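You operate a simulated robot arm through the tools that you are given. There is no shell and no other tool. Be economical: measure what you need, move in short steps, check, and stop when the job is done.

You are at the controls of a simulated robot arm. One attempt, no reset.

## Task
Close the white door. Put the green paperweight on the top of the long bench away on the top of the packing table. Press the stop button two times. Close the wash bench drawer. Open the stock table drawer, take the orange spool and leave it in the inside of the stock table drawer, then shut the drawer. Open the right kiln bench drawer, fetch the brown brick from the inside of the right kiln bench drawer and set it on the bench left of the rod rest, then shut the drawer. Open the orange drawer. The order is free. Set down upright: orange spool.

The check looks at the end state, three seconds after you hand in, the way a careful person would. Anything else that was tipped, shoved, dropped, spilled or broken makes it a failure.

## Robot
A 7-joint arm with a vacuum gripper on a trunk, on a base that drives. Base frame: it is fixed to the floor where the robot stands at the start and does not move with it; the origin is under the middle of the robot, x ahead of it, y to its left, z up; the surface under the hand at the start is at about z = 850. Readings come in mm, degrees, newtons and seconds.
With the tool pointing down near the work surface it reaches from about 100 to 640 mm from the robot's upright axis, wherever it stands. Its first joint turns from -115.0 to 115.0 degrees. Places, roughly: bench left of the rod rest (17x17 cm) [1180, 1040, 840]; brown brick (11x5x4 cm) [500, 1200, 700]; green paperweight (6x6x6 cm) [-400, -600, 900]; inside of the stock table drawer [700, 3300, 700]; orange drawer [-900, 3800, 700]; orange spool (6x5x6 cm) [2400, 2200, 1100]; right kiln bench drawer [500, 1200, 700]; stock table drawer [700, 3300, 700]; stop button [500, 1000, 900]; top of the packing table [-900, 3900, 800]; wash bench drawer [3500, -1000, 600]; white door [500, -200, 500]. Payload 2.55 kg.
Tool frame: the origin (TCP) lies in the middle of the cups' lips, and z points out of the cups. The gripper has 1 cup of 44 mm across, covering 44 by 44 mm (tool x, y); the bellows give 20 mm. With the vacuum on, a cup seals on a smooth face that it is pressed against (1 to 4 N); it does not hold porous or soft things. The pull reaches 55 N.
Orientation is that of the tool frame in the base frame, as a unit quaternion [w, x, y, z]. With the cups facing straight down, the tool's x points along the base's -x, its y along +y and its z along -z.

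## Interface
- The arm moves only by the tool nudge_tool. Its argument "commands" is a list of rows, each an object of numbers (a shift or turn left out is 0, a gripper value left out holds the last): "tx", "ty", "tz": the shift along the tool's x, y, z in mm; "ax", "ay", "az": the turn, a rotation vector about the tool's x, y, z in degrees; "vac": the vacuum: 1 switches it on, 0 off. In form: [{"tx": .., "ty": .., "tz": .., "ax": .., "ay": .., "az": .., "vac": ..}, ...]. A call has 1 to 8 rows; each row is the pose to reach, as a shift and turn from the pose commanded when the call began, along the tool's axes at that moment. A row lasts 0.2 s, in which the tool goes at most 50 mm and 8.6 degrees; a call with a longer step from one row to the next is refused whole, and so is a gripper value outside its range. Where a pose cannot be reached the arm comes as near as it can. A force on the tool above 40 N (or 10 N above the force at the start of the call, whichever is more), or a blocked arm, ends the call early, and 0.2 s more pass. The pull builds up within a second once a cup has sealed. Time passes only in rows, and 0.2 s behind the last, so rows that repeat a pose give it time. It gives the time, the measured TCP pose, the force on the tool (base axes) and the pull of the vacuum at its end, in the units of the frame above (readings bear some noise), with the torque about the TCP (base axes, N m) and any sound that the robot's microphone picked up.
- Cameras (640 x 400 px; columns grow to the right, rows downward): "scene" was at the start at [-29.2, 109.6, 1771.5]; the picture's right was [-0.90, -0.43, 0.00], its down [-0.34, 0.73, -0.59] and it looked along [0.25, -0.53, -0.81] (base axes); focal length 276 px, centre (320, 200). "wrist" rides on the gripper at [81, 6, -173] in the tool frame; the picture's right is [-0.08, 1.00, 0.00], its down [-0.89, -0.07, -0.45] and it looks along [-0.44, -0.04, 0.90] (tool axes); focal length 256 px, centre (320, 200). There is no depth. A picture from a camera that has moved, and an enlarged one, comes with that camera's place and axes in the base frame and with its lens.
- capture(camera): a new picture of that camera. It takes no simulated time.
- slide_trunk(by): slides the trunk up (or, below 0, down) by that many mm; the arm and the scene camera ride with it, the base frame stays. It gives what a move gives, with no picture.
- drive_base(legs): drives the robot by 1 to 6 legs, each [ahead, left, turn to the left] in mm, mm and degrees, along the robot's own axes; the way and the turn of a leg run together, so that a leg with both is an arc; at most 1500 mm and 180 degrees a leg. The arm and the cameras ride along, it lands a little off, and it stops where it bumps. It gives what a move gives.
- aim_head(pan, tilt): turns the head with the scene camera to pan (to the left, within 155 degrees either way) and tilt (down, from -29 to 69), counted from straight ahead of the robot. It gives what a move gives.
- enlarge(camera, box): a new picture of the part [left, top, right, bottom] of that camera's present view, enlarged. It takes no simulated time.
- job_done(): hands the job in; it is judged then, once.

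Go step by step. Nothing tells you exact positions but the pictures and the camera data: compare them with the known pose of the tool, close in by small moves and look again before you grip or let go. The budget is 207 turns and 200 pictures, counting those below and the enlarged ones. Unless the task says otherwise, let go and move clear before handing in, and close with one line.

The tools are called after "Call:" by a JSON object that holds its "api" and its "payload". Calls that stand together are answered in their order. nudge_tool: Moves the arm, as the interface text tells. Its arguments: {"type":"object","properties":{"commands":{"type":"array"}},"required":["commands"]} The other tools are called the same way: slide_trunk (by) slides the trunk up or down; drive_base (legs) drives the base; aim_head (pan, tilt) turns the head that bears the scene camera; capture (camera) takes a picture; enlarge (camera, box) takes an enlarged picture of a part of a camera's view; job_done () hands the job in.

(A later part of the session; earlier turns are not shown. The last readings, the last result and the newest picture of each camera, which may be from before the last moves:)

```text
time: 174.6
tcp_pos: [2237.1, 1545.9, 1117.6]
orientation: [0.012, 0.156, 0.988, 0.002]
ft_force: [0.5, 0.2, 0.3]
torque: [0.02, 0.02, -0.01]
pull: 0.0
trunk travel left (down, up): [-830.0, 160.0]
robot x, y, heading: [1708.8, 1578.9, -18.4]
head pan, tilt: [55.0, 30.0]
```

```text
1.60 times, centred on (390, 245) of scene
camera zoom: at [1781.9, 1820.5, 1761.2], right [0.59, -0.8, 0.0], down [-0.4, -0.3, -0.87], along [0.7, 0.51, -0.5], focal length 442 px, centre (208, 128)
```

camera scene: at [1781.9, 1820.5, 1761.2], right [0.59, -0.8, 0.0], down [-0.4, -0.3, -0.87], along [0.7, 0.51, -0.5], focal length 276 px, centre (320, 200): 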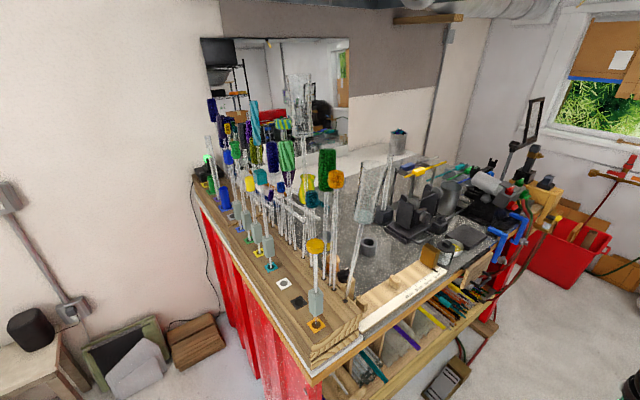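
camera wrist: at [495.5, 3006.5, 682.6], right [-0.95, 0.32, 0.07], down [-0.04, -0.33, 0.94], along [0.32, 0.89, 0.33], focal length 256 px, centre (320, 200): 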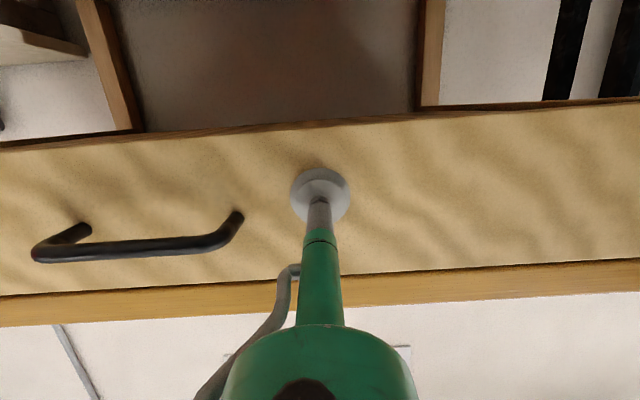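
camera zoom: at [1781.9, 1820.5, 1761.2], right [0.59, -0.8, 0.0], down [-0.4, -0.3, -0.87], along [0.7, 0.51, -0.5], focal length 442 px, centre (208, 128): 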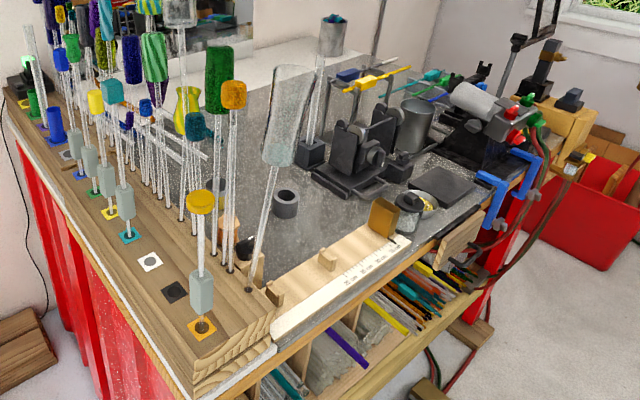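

Call:
{"api": "enlarge", "payload": {"camera": "scene", "box": [300, 225, 400, 315]}}

Call:
{"api": "capture", "payload": {"camera": "wrist"}}

```text
4.44 times, centred on (350, 270) of scene
camera zoom: at [1781.9, 1820.5, 1761.2], right [0.59, -0.8, 0.0], down [-0.4, -0.3, -0.87], along [0.7, 0.51, -0.5], focal length 1228 px, centre (187, -111)
```

zoom: 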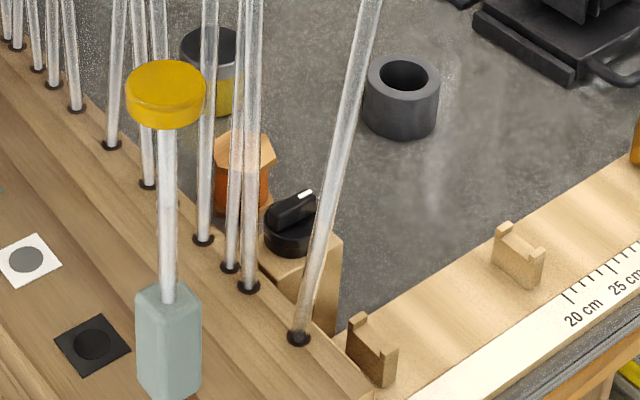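

```text
130 pictures are left
camera wrist: at [2158.7, 1577.7, 1289.7], right [0.38, 0.92, 0.01], down [0.82, -0.34, 0.46], along [0.43, -0.17, -0.89], focal length 256 px, centre (320, 200)
```

wrist: 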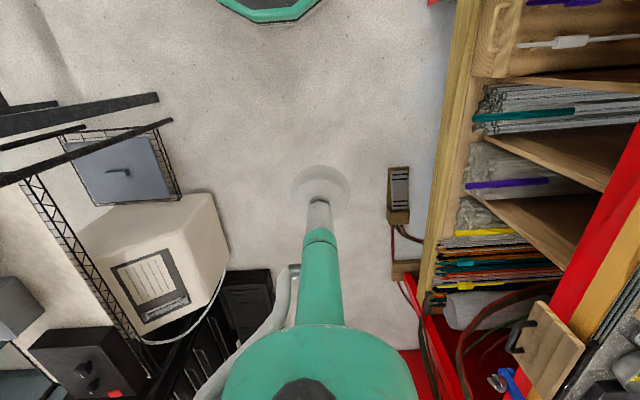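

The orange spool is the hexagonal piece behind the glass rods near (2390,2203). I'll stand to its right, and swing the arm round to the left so the camera and wrist stay away from the rods.

Call:
{"api": "drive_base", "payload": {"legs": [[560, 0, 0]]}}

Call:
{"api": "aim_head", "payload": {"pan": 95, "tilt": 30}}

Call:
{"api": "capture", "payload": {"camera": "scene"}}

```text
time: 177.8
tcp_pos: [2758.2, 1364.9, 1118.2]
orientation: [0.011, 0.161, 0.987, 0.001]
ft_force: [-0.5, -1.0, 0.0]
torque: [-0.02, -0.01, -0.01]
pull: 0.1
trunk travel left (down, up): [-830.0, 160.0]
robot x, y, heading: [2230.0, 1405.5, -19.0]
head pan, tilt: [55.0, 30.0]
```

```text
time: 178.8
tcp_pos: [2758.1, 1365.2, 1118.1]
orientation: [0.011, 0.16, 0.987, 0.0]
ft_force: [-0.1, -0.4, 0.4]
torque: [-0.02, -0.01, -0.02]
pull: 0.0
trunk travel left (down, up): [-830.0, 160.0]
robot x, y, heading: [2234.6, 1408.5, -18.8]
head pan, tilt: [95.0, 30.0]
```

```text
129 pictures are left
camera scene: at [2254.3, 1677.5, 1761.1], right [0.97, -0.24, 0.0], down [-0.12, -0.49, -0.87], along [0.21, 0.84, -0.5], focal length 276 px, centre (320, 200)
```

scene: 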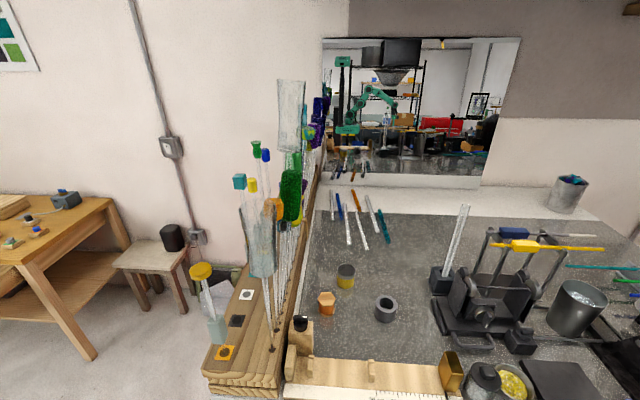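

Call:
{"api": "enlarge", "payload": {"camera": "scene", "box": [250, 230, 410, 380]}}

```text
2.67 times, centred on (330, 305) of scene
camera zoom: at [2254.3, 1677.5, 1761.1], right [0.97, -0.24, 0.0], down [-0.12, -0.49, -0.87], along [0.21, 0.84, -0.5], focal length 737 px, centre (293, -80)
```

zoom: 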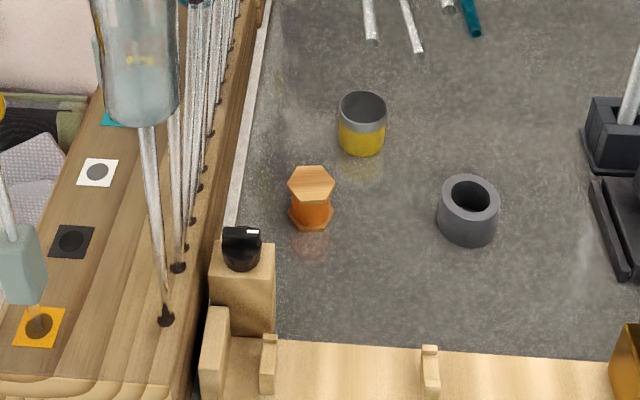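

The spool stands clear: centre (2408,2212), top z≈1107, with rods >100 mm to its left. I raise the trunk and swing the arm to the left side.

Call:
{"api": "slide_trunk", "payload": {"by": 160}}

Call:
{"api": "nudge_tool", "payload": {"commands": [{"tx": 21, "ty": 43, "az": -5.6}, {"tx": 45, "ty": 85, "az": -11.2}, {"tx": 74, "ty": 123, "az": -16.8}, {"tx": 105, "ty": 158, "az": -22.4}, {"tx": 138, "ty": 188, "az": -28}, {"tx": 174, "ty": 216, "az": -33.6}, {"tx": 212, "ty": 240, "az": -39.2}, {"tx": 251, "ty": 260, "az": -44.8}]}}

Call:
{"api": "nudge_tool", "payload": {"commands": [{"tx": 18.5, "ty": 39.6, "az": -5.6}, {"tx": 38.5, "ty": 76.3, "az": -11.2}, {"tx": 63.4, "ty": 110.9, "az": -16.8}, {"tx": 90.4, "ty": 141.9, "az": -22.4}, {"tx": 119.5, "ty": 170.8, "az": -28}, {"tx": 150, "ty": 195.5, "az": -33.6}, {"tx": 183, "ty": 216, "az": -39.2}, {"tx": 217, "ty": 234, "az": -44.8}]}}

Call:
{"api": "capture", "payload": {"camera": "scene"}}

```text
time: 180.7
tcp_pos: [2759.3, 1365.4, 1278.1]
orientation: [0.011, 0.16, 0.987, 0.001]
ft_force: [-0.4, -0.3, 0.5]
torque: [-0.02, -0.02, 0.0]
pull: 0.0
trunk travel left (down, up): [-990.0, 0.0]
robot x, y, heading: [2233.5, 1402.3, -18.9]
head pan, tilt: [95.0, 30.0]
```

```text
time: 182.4
tcp_pos: [2601.8, 1692.1, 1274.6]
orientation: [0.011, -0.228, 0.974, -0.005]
ft_force: [-0.5, -0.2, -0.1]
torque: [0.0, -0.02, -0.01]
pull: 0.1
trunk travel left (down, up): [-990.0, 0.0]
robot x, y, heading: [2231.4, 1402.7, -19.0]
head pan, tilt: [95.0, 30.0]
```

```text
time: 184.2
tcp_pos: [2321.6, 1804.9, 1268.9]
orientation: [0.009, -0.564, 0.825, -0.008]
ft_force: [-0.2, -0.8, -0.5]
torque: [0.0, 0.0, -0.01]
pull: 0.1
trunk travel left (down, up): [-990.0, 0.0]
robot x, y, heading: [2229.7, 1402.0, -19.1]
head pan, tilt: [95.0, 30.0]
```

```text
127 pictures are left
camera scene: at [2253.7, 1677.5, 1921.2], right [0.97, -0.24, 0.0], down [-0.12, -0.49, -0.87], along [0.21, 0.84, -0.5], focal length 276 px, centre (320, 200)
```

scene: 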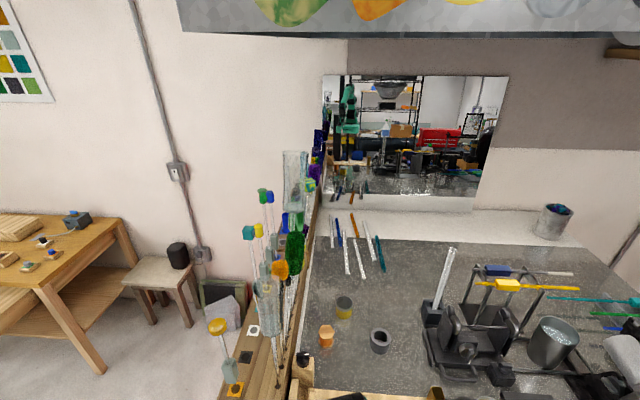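

The hood's lower edge is close to the head's height, so I lower the trunk again and raise the arm slightly before going in.

Call:
{"api": "slide_trunk", "payload": {"by": -160}}

Call:
{"api": "nudge_tool", "payload": {"commands": [{"tz": -35}, {"tz": -70}]}}

Call:
{"api": "drive_base", "payload": {"legs": [[0, 200, 0]]}}

Call:
{"api": "capture", "payload": {"camera": "scene"}}

Call:
{"api": "capture", "payload": {"camera": "wrist"}}

```text
time: 186.1
tcp_pos: [2320.7, 1806.0, 1109.9]
orientation: [0.009, -0.564, 0.825, -0.007]
ft_force: [-0.6, 0.2, -0.5]
torque: [-0.02, -0.01, 0.0]
pull: 0.1
trunk travel left (down, up): [-830.0, 160.0]
robot x, y, heading: [2231.8, 1403.0, -18.9]
head pan, tilt: [95.0, 30.0]
```

```text
time: 186.7
tcp_pos: [2312.1, 1796.6, 1134.7]
orientation: [0.006, -0.571, 0.821, -0.011]
ft_force: [0.0, -0.5, 0.5]
torque: [0.0, -0.03, 0.02]
pull: 0.1
out of reach, approached as far as the arm can: row 1, 2
trunk travel left (down, up): [-830.0, 160.0]
robot x, y, heading: [2233.9, 1403.3, -19.1]
head pan, tilt: [95.0, 30.0]
```

```text
time: 188.3
tcp_pos: [2377.0, 1988.2, 1136.0]
orientation: [0.006, -0.572, 0.82, -0.009]
ft_force: [-0.4, -0.1, -0.9]
torque: [-0.03, 0.04, -0.01]
pull: 0.0
trunk travel left (down, up): [-830.0, 160.0]
robot x, y, heading: [2297.5, 1591.8, -19.1]
head pan, tilt: [95.0, 30.0]
```

```text
126 pictures are left
camera scene: at [2318.5, 1866.7, 1761.0], right [0.97, -0.24, 0.0], down [-0.12, -0.49, -0.87], along [0.21, 0.84, -0.5], focal length 276 px, centre (320, 200)
```

scene: 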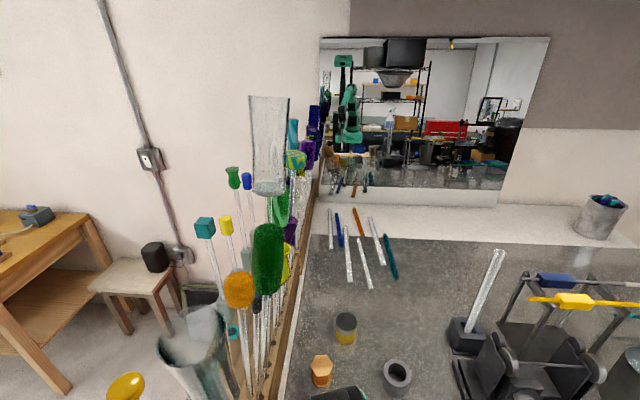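

```text
125 pictures are left
camera wrist: at [2340.3, 1914.8, 1310.2], right [-0.91, 0.42, -0.02], down [0.36, 0.82, 0.45], along [0.21, 0.4, -0.89], focal length 256 px, centre (320, 200)
```

wrist: 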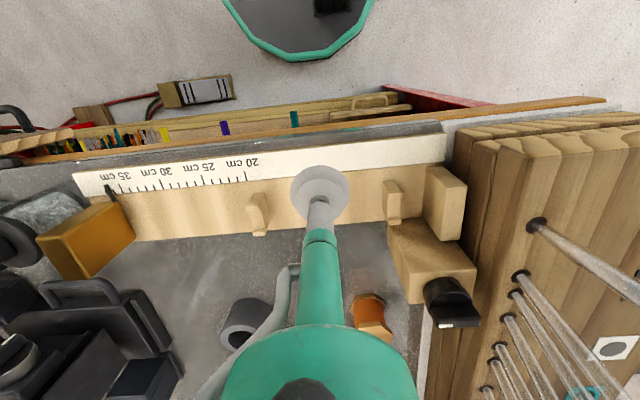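

The way in looks clear. I raise the trunk modestly (below the hood), turn the head less sideways, and strafe 120 mm closer.

Call:
{"api": "slide_trunk", "payload": {"by": 55}}

Call:
{"api": "aim_head", "payload": {"pan": 50, "tilt": 50}}

Call:
{"api": "drive_base", "payload": {"legs": [[0, 115, 0]]}}

Call:
{"api": "capture", "payload": {"camera": "wrist"}}

Call:
{"api": "capture", "payload": {"camera": "scene"}}

```text
time: 189.2
tcp_pos: [2378.4, 1987.2, 1191.5]
orientation: [0.008, -0.572, 0.82, -0.009]
ft_force: [-0.2, -0.8, 0.0]
torque: [-0.04, 0.0, -0.01]
pull: 0.0
trunk travel left (down, up): [-885.0, 105.0]
robot x, y, heading: [2296.4, 1593.2, -19.0]
head pan, tilt: [95.0, 30.0]
```

```text
time: 190.3
tcp_pos: [2377.3, 1987.8, 1192.0]
orientation: [0.008, -0.571, 0.821, -0.009]
ft_force: [0.1, 0.1, 0.2]
torque: [-0.02, 0.0, 0.03]
pull: 0.1
trunk travel left (down, up): [-885.0, 105.0]
robot x, y, heading: [2293.8, 1587.4, -19.2]
head pan, tilt: [50.0, 50.0]
```

```text
time: 191.6
tcp_pos: [2415.5, 2094.7, 1192.2]
orientation: [0.007, -0.573, 0.82, -0.009]
ft_force: [-0.3, 0.3, -0.1]
torque: [-0.05, 0.01, 0.01]
pull: 0.1
trunk travel left (down, up): [-885.0, 105.0]
robot x, y, heading: [2332.0, 1698.5, -18.6]
head pan, tilt: [50.0, 50.0]
```

```text
124 pictures are left
camera wrist: at [2377.0, 2021.9, 1365.4], right [-0.91, 0.42, -0.02], down [0.36, 0.82, 0.45], along [0.21, 0.4, -0.89], focal length 256 px, centre (320, 200)
```

wrist: 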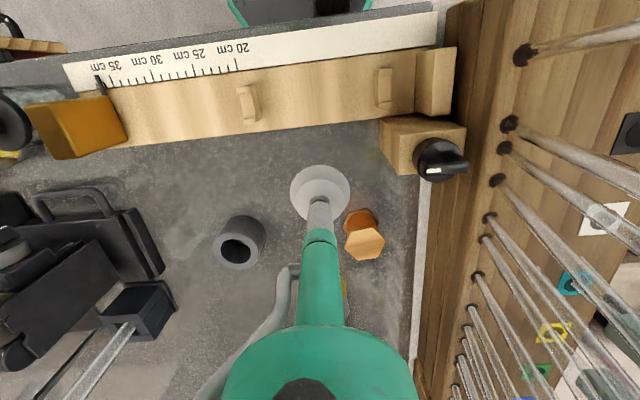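

```text
123 pictures are left
camera scene: at [2398.8, 1925.4, 1786.6], right [0.52, -0.86, 0.0], down [-0.66, -0.4, -0.64], along [0.55, 0.33, -0.77], focal length 276 px, centre (320, 200)
```

scene: 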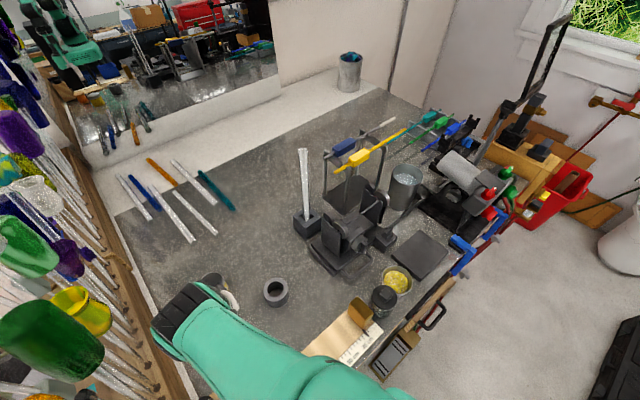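

Call:
{"api": "nudge_tool", "payload": {"commands": [{"tx": -37, "ty": 15, "tz": 5}, {"tx": -74, "ty": 30, "tz": 20}, {"tx": -110, "ty": 46, "tz": 40}, {"tx": -110, "ty": 46, "tz": 50}]}}

Call:
{"api": "capture", "payload": {"camera": "wrist"}}

```text
time: 192.8
tcp_pos: [2432.8, 2199.6, 1143.7]
orientation: [0.02, -0.556, 0.831, 0.008]
ft_force: [-0.4, -0.1, -0.4]
torque: [-0.02, 0.01, 0.01]
pull: 0.1
out of reach, approached as far as the arm can: row 1, 2, 3, 4
trunk travel left (down, up): [-885.0, 105.0]
robot x, y, heading: [2333.3, 1696.4, -18.9]
head pan, tilt: [50.0, 50.0]
stopped in row 4: the arm was blocked; the commanded pose is now the measured one
```

```text
122 pictures are left
camera wrist: at [2391.7, 2120.3, 1313.4], right [-0.89, 0.45, -0.01], down [0.39, 0.78, 0.49], along [0.22, 0.43, -0.87], focal length 256 px, centre (320, 200)
```

wrist: 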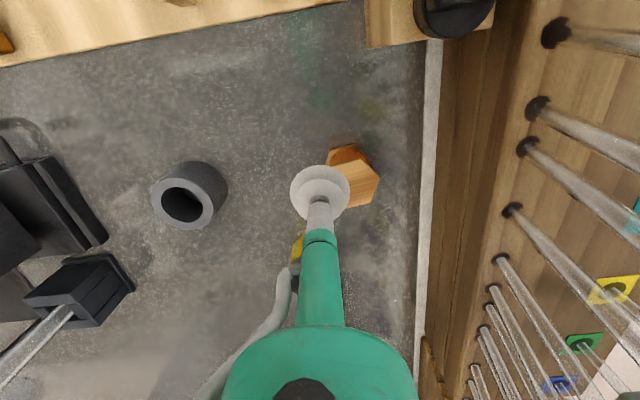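

The arm reports being blocked; I look at what's around the elbow.

Call:
{"api": "capture", "payload": {"camera": "scene"}}

Call:
{"api": "aim_head", "payload": {"pan": 80, "tilt": 65}}

Call:
{"api": "capture", "payload": {"camera": "scene"}}

```text
121 pictures are left
camera scene: at [2398.9, 1926.5, 1786.4], right [0.52, -0.86, 0.0], down [-0.66, -0.4, -0.64], along [0.55, 0.33, -0.77], focal length 276 px, centre (320, 200)
```

scene: 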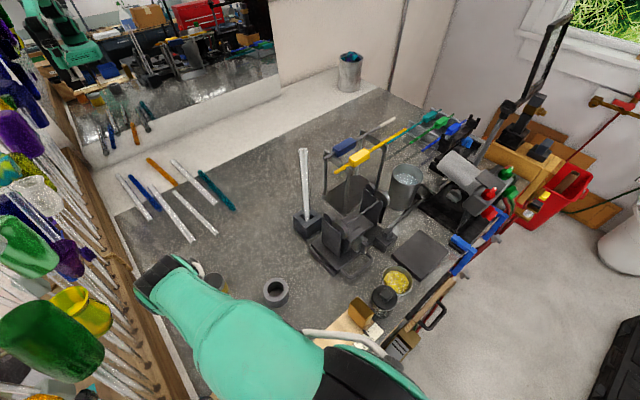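

```text
time: 193.7
tcp_pos: [2431.9, 2198.2, 1143.0]
orientation: [0.022, -0.556, 0.831, 0.008]
ft_force: [-0.3, 0.8, 0.3]
torque: [0.02, -0.01, 0.0]
pull: 0.1
trunk travel left (down, up): [-885.0, 105.0]
robot x, y, heading: [2333.6, 1698.2, -18.9]
head pan, tilt: [80.0, 65.0]
```

```text
120 pictures are left
camera scene: at [2362.3, 1938.8, 1768.5], right [0.88, -0.48, 0.0], down [-0.44, -0.79, -0.42], along [0.2, 0.37, -0.91], focal length 276 px, centre (320, 200)
```

scene: 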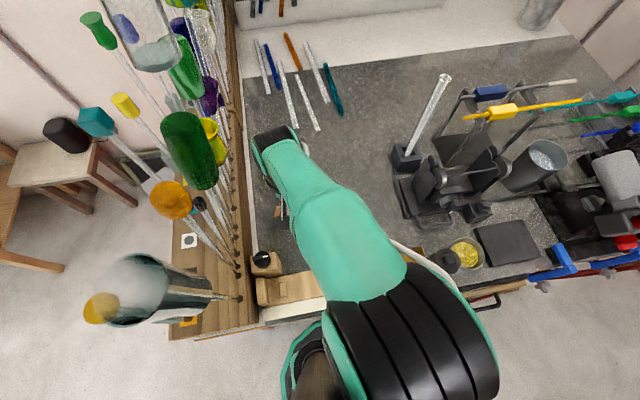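

The rods are untouched; it was likely a joint limit. I shift the base to put the cup over the spool.

Call:
{"api": "drive_base", "payload": {"legs": [[-26, 8, 0]]}}

Call:
{"api": "capture", "payload": {"camera": "wrist"}}

```text
time: 194.5
tcp_pos: [2411.3, 2213.9, 1144.3]
orientation: [0.021, -0.555, 0.831, 0.009]
ft_force: [0.4, -0.4, -0.5]
torque: [0.01, -0.02, -0.02]
pull: 0.0
trunk travel left (down, up): [-885.0, 105.0]
robot x, y, heading: [2314.2, 1712.8, -19.0]
head pan, tilt: [80.0, 65.0]
```

```text
119 pictures are left
camera wrist: at [2370.9, 2134.7, 1313.9], right [-0.89, 0.45, 0.0], down [0.39, 0.78, 0.49], along [0.22, 0.43, -0.87], focal length 256 px, centre (320, 200)
```

wrist: 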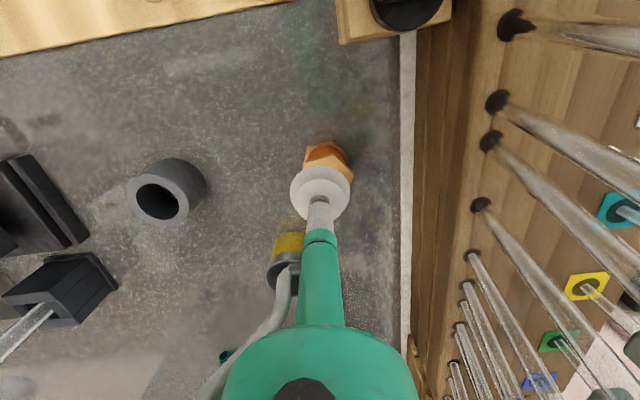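

Call:
{"api": "slide_trunk", "payload": {"by": -25}}

Call:
{"api": "nudge_tool", "payload": {"commands": [{"tz": 4, "ty": 4, "vac": 1}, {"tz": 8, "ty": 6}, {"tz": 12, "ty": 6}, {"tz": 16, "ty": 6}, {"tz": 20, "ty": 6}, {"tz": 20, "ty": 6}]}}

Call:
{"api": "capture", "payload": {"camera": "wrist"}}

```text
time: 195.2
tcp_pos: [2410.3, 2215.4, 1118.7]
orientation: [0.021, -0.556, 0.831, 0.008]
ft_force: [-0.2, 0.0, -1.0]
torque: [-0.02, 0.01, 0.01]
pull: 0.2
trunk travel left (down, up): [-860.0, 130.0]
robot x, y, heading: [2312.7, 1714.9, -18.9]
head pan, tilt: [80.0, 65.0]
```

```text
time: 196.6
tcp_pos: [2410.1, 2219.3, 1104.4]
orientation: [0.024, -0.552, 0.833, 0.013]
ft_force: [0.2, -0.5, -0.1]
torque: [-0.01, 0.01, 0.0]
pull: 0.2
trunk travel left (down, up): [-860.0, 130.0]
robot x, y, heading: [2311.9, 1716.9, -19.1]
head pan, tilt: [80.0, 65.0]
```

```text
118 pictures are left
camera wrist: at [2369.3, 2138.8, 1273.1], right [-0.89, 0.46, 0.0], down [0.4, 0.77, 0.49], along [0.23, 0.44, -0.87], focal length 256 px, centre (320, 200)
```

wrist: 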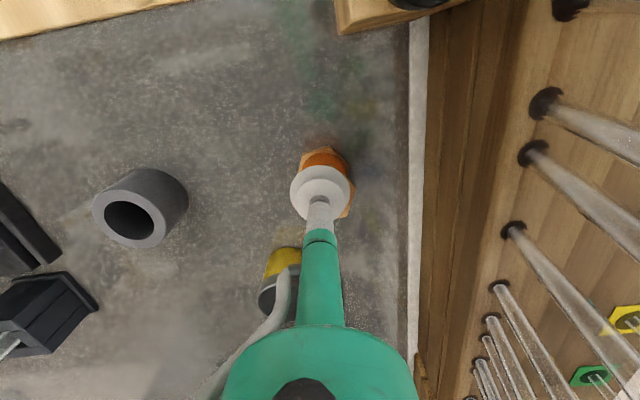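

Call:
{"api": "nudge_tool", "payload": {"commands": [{"tz": 4, "ty": 3}, {"tz": 8, "ty": 4}, {"tz": 12, "ty": 4}, {"tz": 16, "ty": 4}, {"tz": 19, "ty": 4}, {"tz": 19, "ty": 4}]}}

Call:
{"api": "capture", "payload": {"camera": "wrist"}}

```text
time: 198.0
tcp_pos: [2411.3, 2223.8, 1086.9]
orientation: [0.027, -0.549, 0.835, 0.015]
ft_force: [0.9, 0.5, 0.3]
torque: [0.16, -0.03, -0.01]
pull: 55.2
trunk travel left (down, up): [-860.0, 130.0]
robot x, y, heading: [2312.1, 1714.2, -18.9]
head pan, tilt: [80.0, 65.0]
```

```text
117 pictures are left
camera wrist: at [2368.9, 2142.2, 1255.9], right [-0.88, 0.47, 0.0], down [0.41, 0.77, 0.5], along [0.23, 0.44, -0.87], focal length 256 px, centre (320, 200)
```

wrist: 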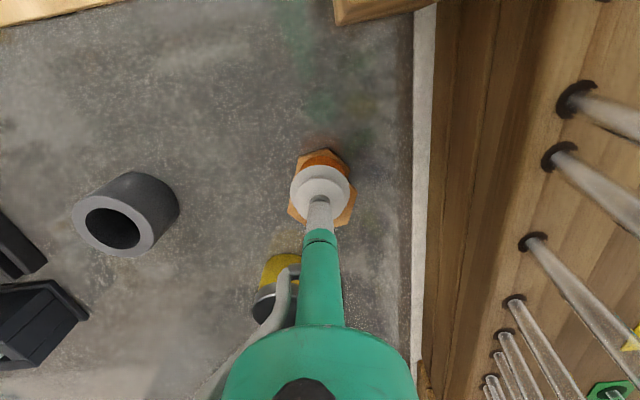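

The spool is held. I lift with the trunk and back out to the right-front, clear of the knob block.

Call:
{"api": "slide_trunk", "payload": {"by": 95}}

Call:
{"api": "capture", "payload": {"camera": "wrist"}}

Call:
{"api": "drive_base", "payload": {"legs": [[50, 0, 0], [0, -300, 0]]}}

Call:
{"api": "capture", "payload": {"camera": "wrist"}}

Call:
{"api": "capture", "payload": {"camera": "scene"}}

```text
time: 199.3
tcp_pos: [2411.1, 2222.7, 1179.7]
orientation: [0.025, -0.549, 0.835, 0.014]
ft_force: [0.7, -0.5, -0.6]
torque: [0.15, -0.02, 0.01]
pull: 55.2
trunk travel left (down, up): [-955.0, 35.0]
robot x, y, heading: [2310.4, 1719.1, -18.9]
head pan, tilt: [80.0, 65.0]
```

```text
116 pictures are left
camera wrist: at [2368.9, 2141.8, 1349.5], right [-0.88, 0.47, 0.0], down [0.41, 0.77, 0.5], along [0.23, 0.44, -0.87], focal length 256 px, centre (320, 200)
```

wrist: 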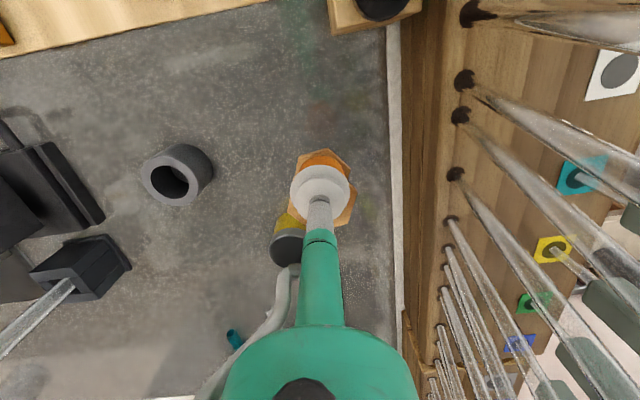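

```text
time: 201.9
tcp_pos: [2363.0, 1920.1, 1178.6]
orientation: [0.024, -0.546, 0.837, 0.011]
ft_force: [-0.3, 0.5, -1.2]
torque: [0.18, -0.06, 0.01]
pull: 55.1
trunk travel left (down, up): [-955.0, 35.0]
robot x, y, heading: [2262.5, 1410.3, -19.2]
head pan, tilt: [80.0, 65.0]
```

```text
115 pictures are left
camera wrist: at [2320.0, 1840.3, 1347.6], right [-0.88, 0.47, 0.0], down [0.41, 0.77, 0.49], along [0.23, 0.43, -0.87], focal length 256 px, centre (320, 200)
```

wrist: 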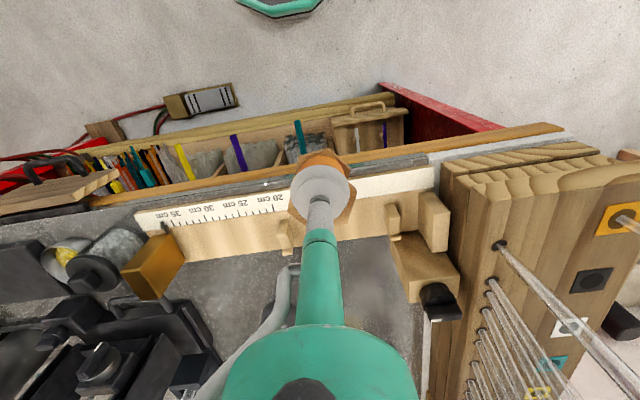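

```text
114 pictures are left
camera scene: at [2290.5, 1653.2, 1838.5], right [0.87, -0.49, 0.0], down [-0.44, -0.79, -0.42], along [0.21, 0.37, -0.91], focal length 276 px, centre (320, 200)
```

scene: 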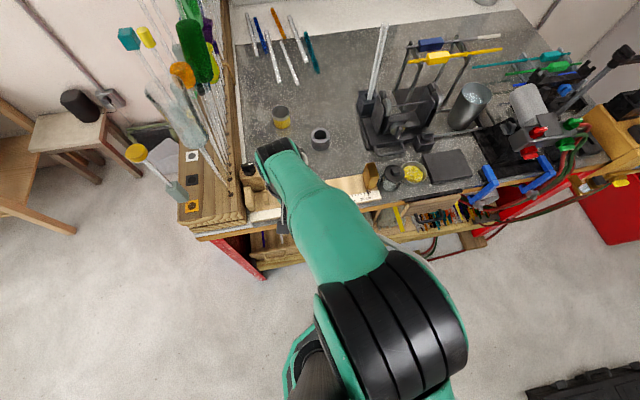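

Spool in hand and clear. Now I drive back to the stock table's open drawer.

Call:
{"api": "drive_base", "payload": {"legs": [[0, -100, 0.5], [-1000, 0, 0], [-890, 0, 0]]}}

Call:
{"api": "aim_head", "payload": {"pan": 100, "tilt": 45}}

Call:
{"api": "capture", "payload": {"camera": "scene"}}

```text
time: 212.1
tcp_pos: [538.9, 2424.2, 1180.0]
orientation: [0.023, -0.552, 0.834, 0.011]
ft_force: [-0.4, -0.5, -1.1]
torque: [0.1, -0.03, -0.02]
pull: 54.9
trunk travel left (down, up): [-955.0, 35.0]
robot x, y, heading: [442.8, 1917.3, -18.6]
head pan, tilt: [80.0, 65.0]
```

```text
time: 212.9
tcp_pos: [539.7, 2422.6, 1178.0]
orientation: [0.024, -0.551, 0.834, 0.012]
ft_force: [0.4, 0.3, -0.5]
torque: [0.13, -0.01, -0.07]
pull: 54.5
trunk travel left (down, up): [-955.0, 35.0]
robot x, y, heading: [440.4, 1917.9, -18.7]
head pan, tilt: [100.0, 45.0]
```

```text
113 pictures are left
camera scene: at [453.4, 2182.7, 1863.5], right [0.99, -0.15, 0.0], down [-0.11, -0.7, -0.71], along [0.11, 0.7, -0.71], focal length 276 px, centre (320, 200)
```

scene: 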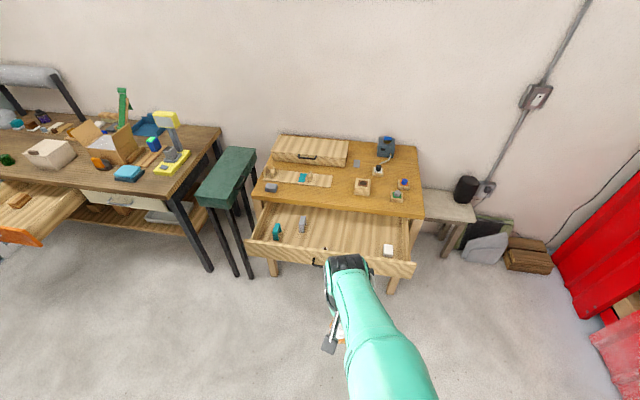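

Call:
{"api": "drive_base", "payload": {"legs": [[-36, 590, 0]]}}

Call:
{"api": "slide_trunk", "payload": {"by": -250}}

Call:
{"api": "capture", "payload": {"camera": "wrist"}}

Call:
{"api": "capture", "payload": {"camera": "scene"}}

```text
time: 216.3
tcp_pos: [697.9, 2996.4, 1178.0]
orientation: [0.024, -0.549, 0.835, 0.011]
ft_force: [0.4, 0.8, -0.5]
torque: [0.1, -0.05, 0.0]
pull: 54.7
trunk travel left (down, up): [-955.0, 35.0]
robot x, y, heading: [599.8, 2487.9, -18.8]
head pan, tilt: [100.0, 45.0]
```

```text
time: 218.9
tcp_pos: [697.8, 2995.7, 928.8]
orientation: [0.024, -0.548, 0.836, 0.011]
ft_force: [0.1, -0.2, -0.6]
torque: [0.08, 0.01, -0.05]
pull: 55.0
trunk travel left (down, up): [-705.0, 285.0]
robot x, y, heading: [594.2, 2486.5, -18.9]
head pan, tilt: [100.0, 45.0]
```

```text
112 pictures are left
camera wrist: at [655.9, 2916.0, 1097.7], right [-0.88, 0.47, 0.0], down [0.41, 0.77, 0.49], along [0.23, 0.43, -0.87], focal length 256 px, centre (320, 200)
```

wrist: 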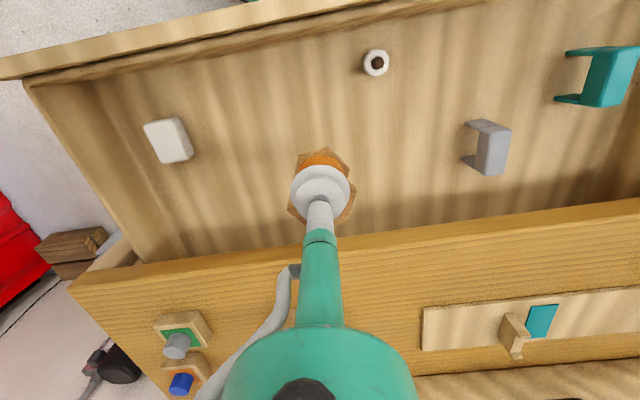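

```text
111 pictures are left
camera scene: at [610.3, 2755.9, 1613.6], right [0.99, -0.15, 0.0], down [-0.11, -0.7, -0.71], along [0.11, 0.7, -0.71], focal length 276 px, centre (320, 200)
```

scene: 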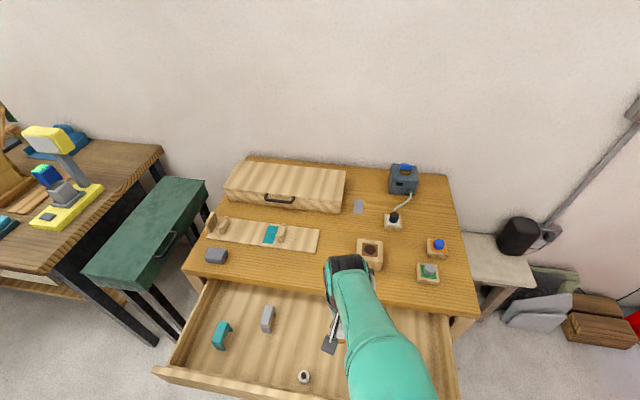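

The landing spot in the drawer is free. I level the tool and lower the spool.

Call:
{"api": "slide_trunk", "payload": {"by": -120}}

Call:
{"api": "nudge_tool", "payload": {"commands": [{"ay": 1.5}, {"ay": 3}, {"ay": 3, "tz": 10}, {"ay": 3, "tz": 18}, {"ay": 3, "tz": 26}]}}

Call:
{"api": "capture", "payload": {"camera": "wrist"}}

Call:
{"api": "capture", "payload": {"camera": "scene"}}

```text
time: 220.4
tcp_pos: [696.7, 2995.9, 808.7]
orientation: [0.024, -0.549, 0.835, 0.012]
ft_force: [-0.6, -0.7, -0.9]
torque: [0.13, 0.04, -0.04]
pull: 54.5
trunk travel left (down, up): [-585.0, 405.0]
robot x, y, heading: [599.4, 2490.7, -18.9]
head pan, tilt: [100.0, 45.0]
```

```text
time: 221.6
tcp_pos: [697.7, 2996.3, 782.7]
orientation: [0.002, -0.548, 0.836, -0.004]
ft_force: [-0.2, -0.1, -0.7]
torque: [0.07, 0.0, -0.03]
pull: 54.5
trunk travel left (down, up): [-585.0, 405.0]
robot x, y, heading: [594.7, 2491.0, -18.9]
head pan, tilt: [100.0, 45.0]
```

```text
110 pictures are left
camera wrist: at [659.1, 2925.3, 956.2], right [-0.88, 0.47, -0.01], down [0.42, 0.79, 0.45], along [0.21, 0.39, -0.9], focal length 256 px, centre (320, 200)
```

wrist: 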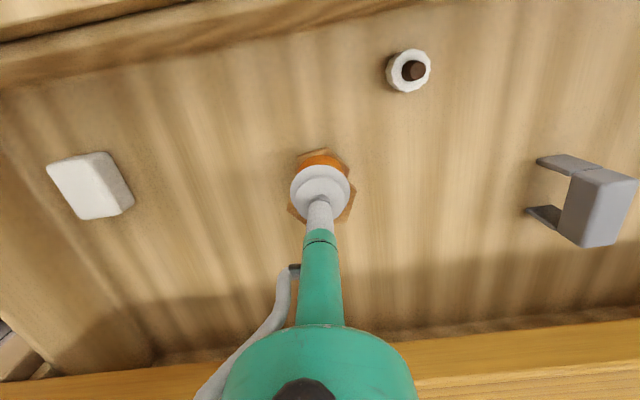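

```text
109 pictures are left
camera scene: at [610.4, 2756.2, 1493.6], right [0.99, -0.15, 0.0], down [-0.11, -0.7, -0.71], along [0.11, 0.7, -0.71], focal length 276 px, centre (320, 200)
```

scene: 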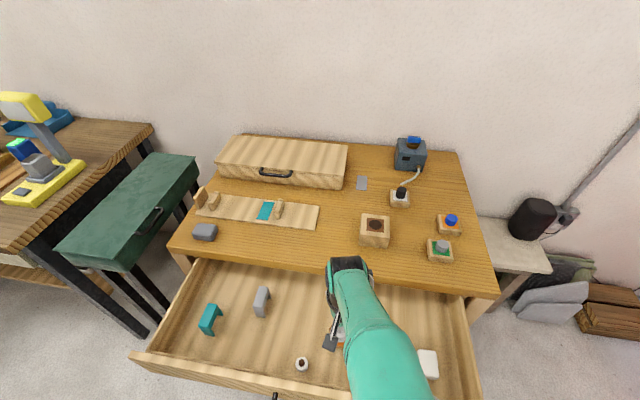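

Call:
{"api": "nudge_tool", "payload": {"commands": [{"tz": 6}, {"tz": 12}, {"tz": 18}, {"tz": 23}, {"tz": 28}, {"tz": 33}, {"tz": 38}, {"tz": 43}]}}

```text
time: 223.0
tcp_pos: [701.5, 3005.6, 759.5]
orientation: [0.01, -0.549, 0.836, 0.006]
ft_force: [1.6, -0.6, 10.1]
torque: [-0.05, 0.06, 0.03]
pull: 54.8
trunk travel left (down, up): [-585.0, 405.0]
robot x, y, heading: [598.6, 2489.6, -18.7]
head pan, tilt: [100.0, 45.0]
stopped in row 7: the force on the tool passed its limit at 40 N (the readings are from after the stop); the commanded pose is now the measured one
```

The spool touched down on the drawer floor. I release and rise.

Call:
{"api": "nudge_tool", "payload": {"commands": [{"tz": -2, "vac": 0}, {"tz": -3}, {"tz": -3}, {"tz": -5}, {"tz": -15}, {"tz": -40}, {"tz": -80}]}}

Call:
{"api": "capture", "payload": {"camera": "wrist"}}

```text
time: 224.6
tcp_pos: [698.4, 2989.7, 825.9]
orientation: [0.007, -0.549, 0.836, 0.003]
ft_force: [0.5, -0.4, 0.2]
torque: [0.01, 0.01, -0.01]
pull: 0.1
out of reach, approached as far as the arm can: row 7
trunk travel left (down, up): [-585.0, 405.0]
robot x, y, heading: [599.1, 2487.1, -18.4]
head pan, tilt: [100.0, 45.0]
```

```text
108 pictures are left
camera wrist: at [659.7, 2914.6, 998.2], right [-0.88, 0.47, 0.0], down [0.42, 0.78, 0.46], along [0.22, 0.41, -0.89], focal length 256 px, centre (320, 200)
```

wrist: 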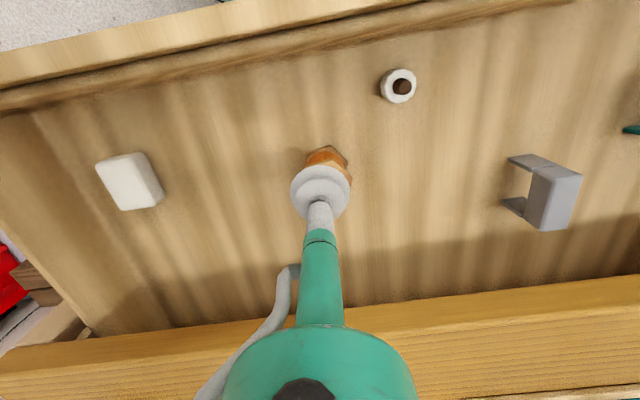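

Spool stands upright in the drawer. I rise out, back off, and tilt the tool forward to push the drawer shut.

Call:
{"api": "slide_trunk", "payload": {"by": 150}}

Call:
{"api": "drive_base", "payload": {"legs": [[0, -400, 0]]}}

Call:
{"api": "capture", "payload": {"camera": "scene"}}

Call:
{"api": "slide_trunk", "payload": {"by": -230}}

Call:
{"api": "nudge_tool", "payload": {"commands": [{"ay": -8}, {"ay": -16}, {"ay": -24}, {"ay": -32}, {"ay": -40}, {"ay": -48}, {"ay": -56}, {"ay": -62}]}}

Call:
{"api": "capture", "payload": {"camera": "wrist"}}

```text
time: 226.4
tcp_pos: [698.1, 2990.1, 976.2]
orientation: [0.007, -0.549, 0.836, 0.003]
ft_force: [0.7, 0.7, 1.1]
torque: [0.02, 0.0, -0.04]
pull: 0.0
trunk travel left (down, up): [-735.0, 255.0]
robot x, y, heading: [595.8, 2491.7, -19.1]
head pan, tilt: [100.0, 45.0]
```

```text
time: 228.9
tcp_pos: [571.0, 2612.0, 975.4]
orientation: [0.008, -0.545, 0.838, 0.004]
ft_force: [0.4, -0.8, 0.2]
torque: [0.02, 0.0, -0.03]
pull: 0.1
trunk travel left (down, up): [-735.0, 255.0]
robot x, y, heading: [470.4, 2117.1, -19.2]
head pan, tilt: [100.0, 45.0]
```

```text
107 pictures are left
camera scene: at [481.8, 2378.0, 1643.6], right [0.99, -0.16, 0.0], down [-0.11, -0.7, -0.71], along [0.11, 0.7, -0.71], focal length 276 px, centre (320, 200)
```

scene: 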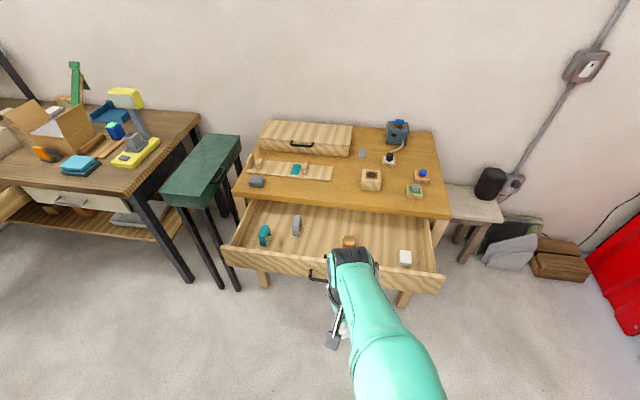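

```text
time: 231.3
tcp_pos: [571.3, 2612.2, 746.2]
orientation: [0.007, -0.547, 0.837, 0.003]
ft_force: [0.2, -0.1, 0.8]
torque: [-0.01, -0.04, 0.0]
pull: 0.0
trunk travel left (down, up): [-505.0, 485.0]
robot x, y, heading: [468.5, 2109.6, -19.3]
head pan, tilt: [100.0, 45.0]
```

```text
time: 233.3
tcp_pos: [659.8, 2618.6, 774.7]
orientation: [0.463, -0.418, 0.729, 0.282]
ft_force: [-0.3, 0.6, 0.3]
torque: [0.0, 0.02, -0.02]
pull: 0.1
out of reach, approached as far as the arm can: row 5, 6, 7, 8
trunk travel left (down, up): [-505.0, 485.0]
robot x, y, heading: [468.4, 2116.0, -19.3]
head pan, tilt: [100.0, 45.0]
stopped in row 8: the arm was blocked; the commanded pose is now the measured one
```

```text
106 pictures are left
camera wrist: at [561.1, 2455.5, 773.2], right [-0.85, 0.52, 0.1], down [0.06, -0.08, 0.99], along [0.52, 0.85, 0.03], focal length 256 px, centre (320, 200)
```

wrist: 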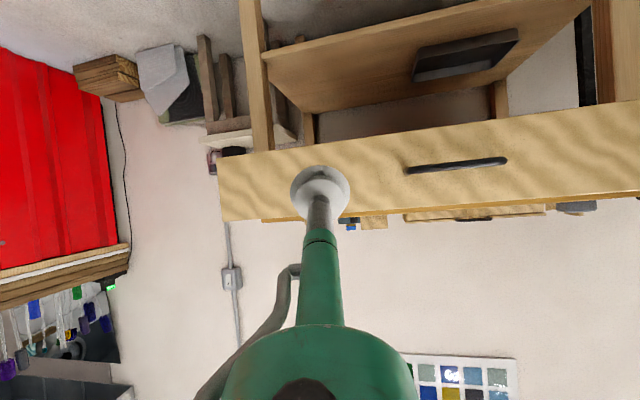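

Call:
{"api": "slide_trunk", "payload": {"by": -30}}

Call:
{"api": "drive_base", "payload": {"legs": [[-60, 190, 0.4]]}}

Call:
{"api": "capture", "payload": {"camera": "wrist"}}

Call:
{"api": "drive_base", "payload": {"legs": [[0, 120, 0]]}}

Call:
{"api": "capture", "payload": {"camera": "scene"}}

```text
time: 234.0
tcp_pos: [659.5, 2620.1, 744.5]
orientation: [0.463, -0.418, 0.729, 0.282]
ft_force: [-0.6, 0.5, -0.5]
torque: [-0.02, -0.02, -0.05]
pull: 0.0
trunk travel left (down, up): [-475.0, 515.0]
robot x, y, heading: [467.4, 2113.3, -19.3]
head pan, tilt: [100.0, 45.0]
```

```text
time: 235.6
tcp_pos: [661.1, 2819.9, 743.6]
orientation: [0.462, -0.42, 0.728, 0.283]
ft_force: [0.7, 0.5, 0.0]
torque: [-0.02, 0.01, 0.03]
pull: 0.0
trunk travel left (down, up): [-475.0, 515.0]
robot x, y, heading: [474.2, 2308.4, -18.8]
head pan, tilt: [100.0, 45.0]
```

```text
105 pictures are left
camera wrist: at [563.9, 2655.6, 743.1], right [-0.85, 0.51, 0.1], down [0.06, -0.08, 0.99], along [0.52, 0.85, 0.03], focal length 256 px, centre (320, 200)
```

wrist: 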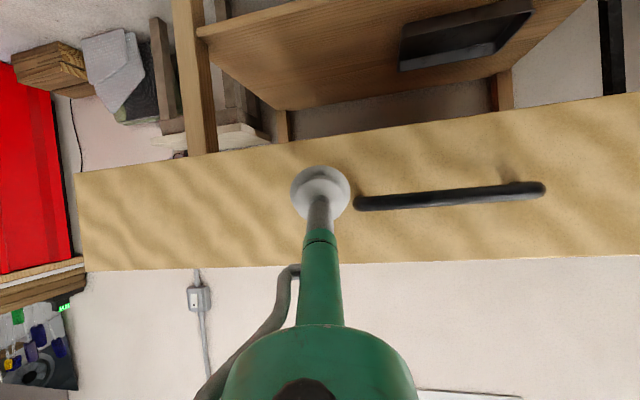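

```text
time: 236.9
tcp_pos: [700.5, 2934.4, 742.6]
orientation: [0.461, -0.42, 0.728, 0.283]
ft_force: [0.9, -0.2, -1.0]
torque: [-0.01, -0.03, 0.03]
pull: 0.1
trunk travel left (down, up): [-475.0, 515.0]
robot x, y, heading: [511.5, 2427.8, -18.9]
head pan, tilt: [100.0, 45.0]
```

```text
104 pictures are left
camera scene: at [525.4, 2693.4, 1383.4], right [0.99, -0.16, 0.0], down [-0.11, -0.7, -0.71], along [0.11, 0.7, -0.71], focal length 276 px, centre (320, 200)
```

scene: 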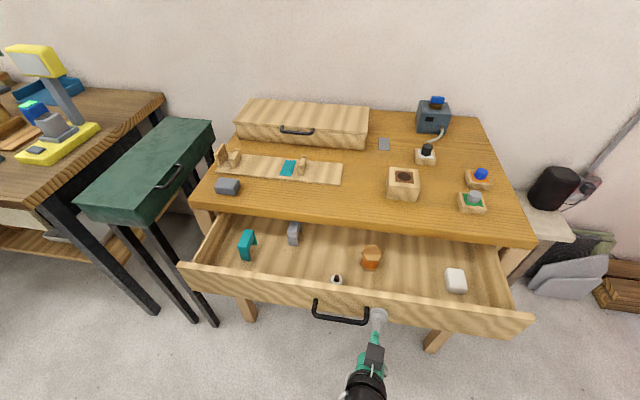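

Call:
{"api": "drive_base", "payload": {"legs": [[0, 70, 0]]}}

Call:
{"api": "drive_base", "payload": {"legs": [[0, 60, 0]]}}

Call:
{"api": "capture", "payload": {"camera": "scene"}}

```text
time: 237.9
tcp_pos: [724.5, 3000.0, 742.8]
orientation: [0.462, -0.42, 0.729, 0.282]
ft_force: [-0.2, 0.0, -0.2]
torque: [0.0, -0.04, -0.01]
pull: 0.1
trunk travel left (down, up): [-475.0, 515.0]
robot x, y, heading: [537.4, 2490.7, -19.1]
head pan, tilt: [100.0, 45.0]
```

```text
time: 238.8
tcp_pos: [744.3, 3055.8, 743.2]
orientation: [0.462, -0.42, 0.728, 0.283]
ft_force: [0.5, -0.2, 0.1]
torque: [0.03, 0.0, 0.01]
pull: 0.1
trunk travel left (down, up): [-475.0, 515.0]
robot x, y, heading: [552.2, 2548.6, -19.1]
head pan, tilt: [100.0, 45.0]
```

```text
103 pictures are left
camera scene: at [567.9, 2816.6, 1383.3], right [0.99, -0.16, 0.0], down [-0.11, -0.7, -0.71], along [0.11, 0.7, -0.71], focal length 276 px, centre (320, 200)
```

scene: 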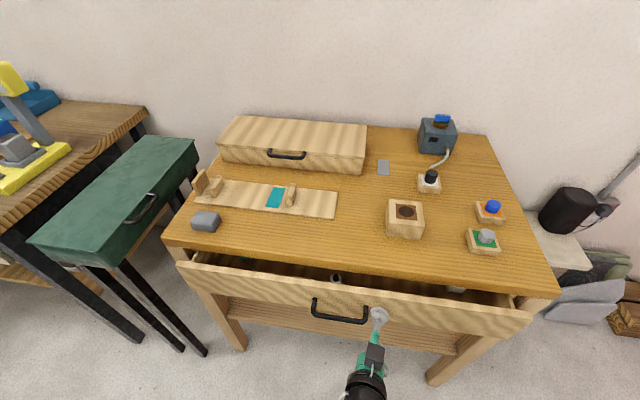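

Call:
{"api": "drive_base", "payload": {"legs": [[0, 45, 0]]}}

Call:
{"api": "capture", "payload": {"camera": "scene"}}

Call:
{"api": "capture", "payload": {"camera": "wrist"}}

```text
time: 239.8
tcp_pos: [759.7, 3099.3, 743.5]
orientation: [0.461, -0.421, 0.728, 0.283]
ft_force: [0.3, -0.1, -0.6]
torque: [0.04, -0.02, -0.01]
pull: 0.1
trunk travel left (down, up): [-475.0, 515.0]
robot x, y, heading: [567.6, 2587.7, -19.0]
head pan, tilt: [100.0, 45.0]
```

```text
102 pictures are left
camera scene: at [582.4, 2858.7, 1383.3], right [0.99, -0.16, 0.0], down [-0.11, -0.7, -0.71], along [0.11, 0.7, -0.71], focal length 276 px, centre (320, 200)
```

scene: 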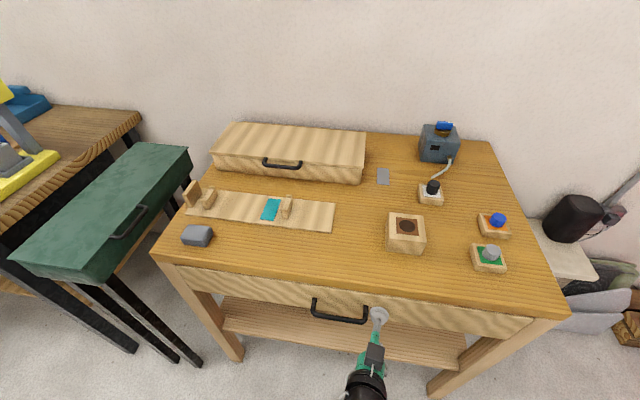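

```text
101 pictures are left
camera wrist: at [661.3, 2935.8, 742.7], right [-0.85, 0.51, 0.1], down [0.06, -0.08, 0.99], along [0.52, 0.85, 0.03], focal length 256 px, centre (320, 200)
```

wrist: 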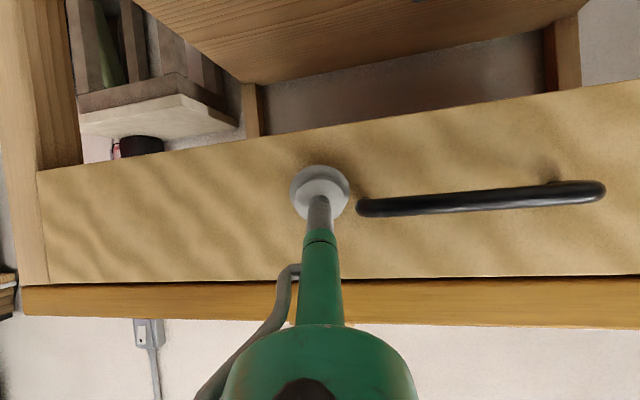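

Almost flush. I press it the last bit with small tool moves until resistance.

Call:
{"api": "nudge_tool", "payload": {"commands": [{"tz": 8, "tx": -3}, {"tz": 16, "tx": -6}, {"tz": 24, "tx": -10}, {"tz": 32, "tx": -13}, {"tz": 40, "tx": -16}, {"tz": 48, "tx": -20}]}}

Call:
{"api": "capture", "payload": {"camera": "scene"}}

```text
time: 240.8
tcp_pos: [773.2, 3118.1, 731.4]
orientation: [0.456, -0.425, 0.731, 0.277]
ft_force: [-5.5, -13.1, 5.7]
torque: [0.36, -0.17, 0.07]
pull: 0.0
trunk travel left (down, up): [-475.0, 515.0]
robot x, y, heading: [569.7, 2588.7, -19.0]
head pan, tilt: [100.0, 45.0]
stopped in row 5: the force on the tool passed its limit at 51 N (the readings are from after the stop); the commanded pose is now the measured one
```

```text
100 pictures are left
camera scene: at [580.8, 2854.6, 1384.4], right [0.99, -0.16, 0.0], down [-0.11, -0.7, -0.71], along [0.11, 0.7, -0.71], focal length 276 px, centre (320, 200)
```

scene: 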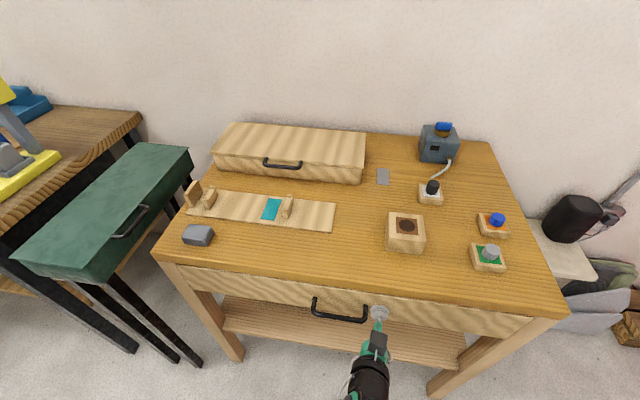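

The stock drawer is shut. Next I back off and look at the kiln bench from this side.

Call:
{"api": "drive_base", "payload": {"legs": [[0, -480, 0]]}}

Call:
{"api": "slide_trunk", "payload": {"by": 350}}

Call:
{"api": "aim_head", "payload": {"pan": -90, "tilt": 40}}

Call:
{"api": "capture", "payload": {"camera": "scene"}}

Call:
{"api": "aim_head", "payload": {"pan": -45, "tilt": 30}}

Call:
{"api": "capture", "payload": {"camera": "scene"}}

```text
time: 243.6
tcp_pos: [616.4, 2664.7, 729.5]
orientation: [0.455, -0.425, 0.732, 0.276]
ft_force: [-0.3, 0.8, -0.8]
torque: [0.0, 0.02, 0.03]
pull: 0.0
trunk travel left (down, up): [-475.0, 515.0]
robot x, y, heading: [411.0, 2135.0, -19.0]
head pan, tilt: [100.0, 45.0]
```

```text
time: 247.1
tcp_pos: [617.7, 2665.3, 1080.3]
orientation: [0.455, -0.425, 0.733, 0.276]
ft_force: [0.0, -0.3, 0.3]
torque: [0.0, 0.01, 0.04]
pull: 0.0
trunk travel left (down, up): [-825.0, 165.0]
robot x, y, heading: [412.4, 2139.8, -19.0]
head pan, tilt: [100.0, 45.0]
```

```text
time: 249.9
tcp_pos: [616.1, 2664.7, 1080.4]
orientation: [0.456, -0.424, 0.732, 0.276]
ft_force: [-0.4, -0.1, 0.1]
torque: [-0.01, 0.03, 0.01]
pull: 0.1
trunk travel left (down, up): [-825.0, 165.0]
robot x, y, heading: [412.9, 2136.2, -19.0]
head pan, tilt: [-90.0, 40.0]
```

```text
99 pictures are left
camera scene: at [384.7, 2240.9, 1740.8], right [-0.95, 0.32, 0.0], down [0.21, 0.61, -0.77], along [-0.25, -0.72, -0.64], focal length 276 px, centre (320, 200)
```

scene: 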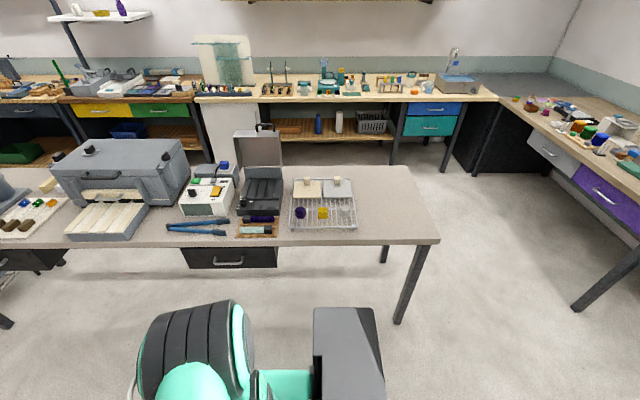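

```text
time: 251.0
tcp_pos: [616.2, 2664.8, 1080.1]
orientation: [0.455, -0.425, 0.732, 0.277]
ft_force: [0.5, 0.7, -1.0]
torque: [-0.02, -0.02, 0.01]
pull: 0.2
trunk travel left (down, up): [-825.0, 165.0]
robot x, y, heading: [414.0, 2136.8, -18.9]
head pan, tilt: [-45.0, 30.0]
```

```text
98 pictures are left
camera scene: at [451.9, 2240.1, 1756.1], right [-0.9, -0.44, 0.0], down [-0.22, 0.45, -0.87], along [0.38, -0.78, -0.5], focal length 276 px, centre (320, 200)
```

scene: 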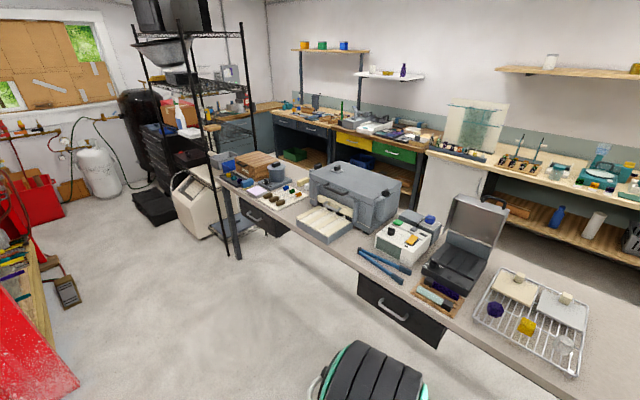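

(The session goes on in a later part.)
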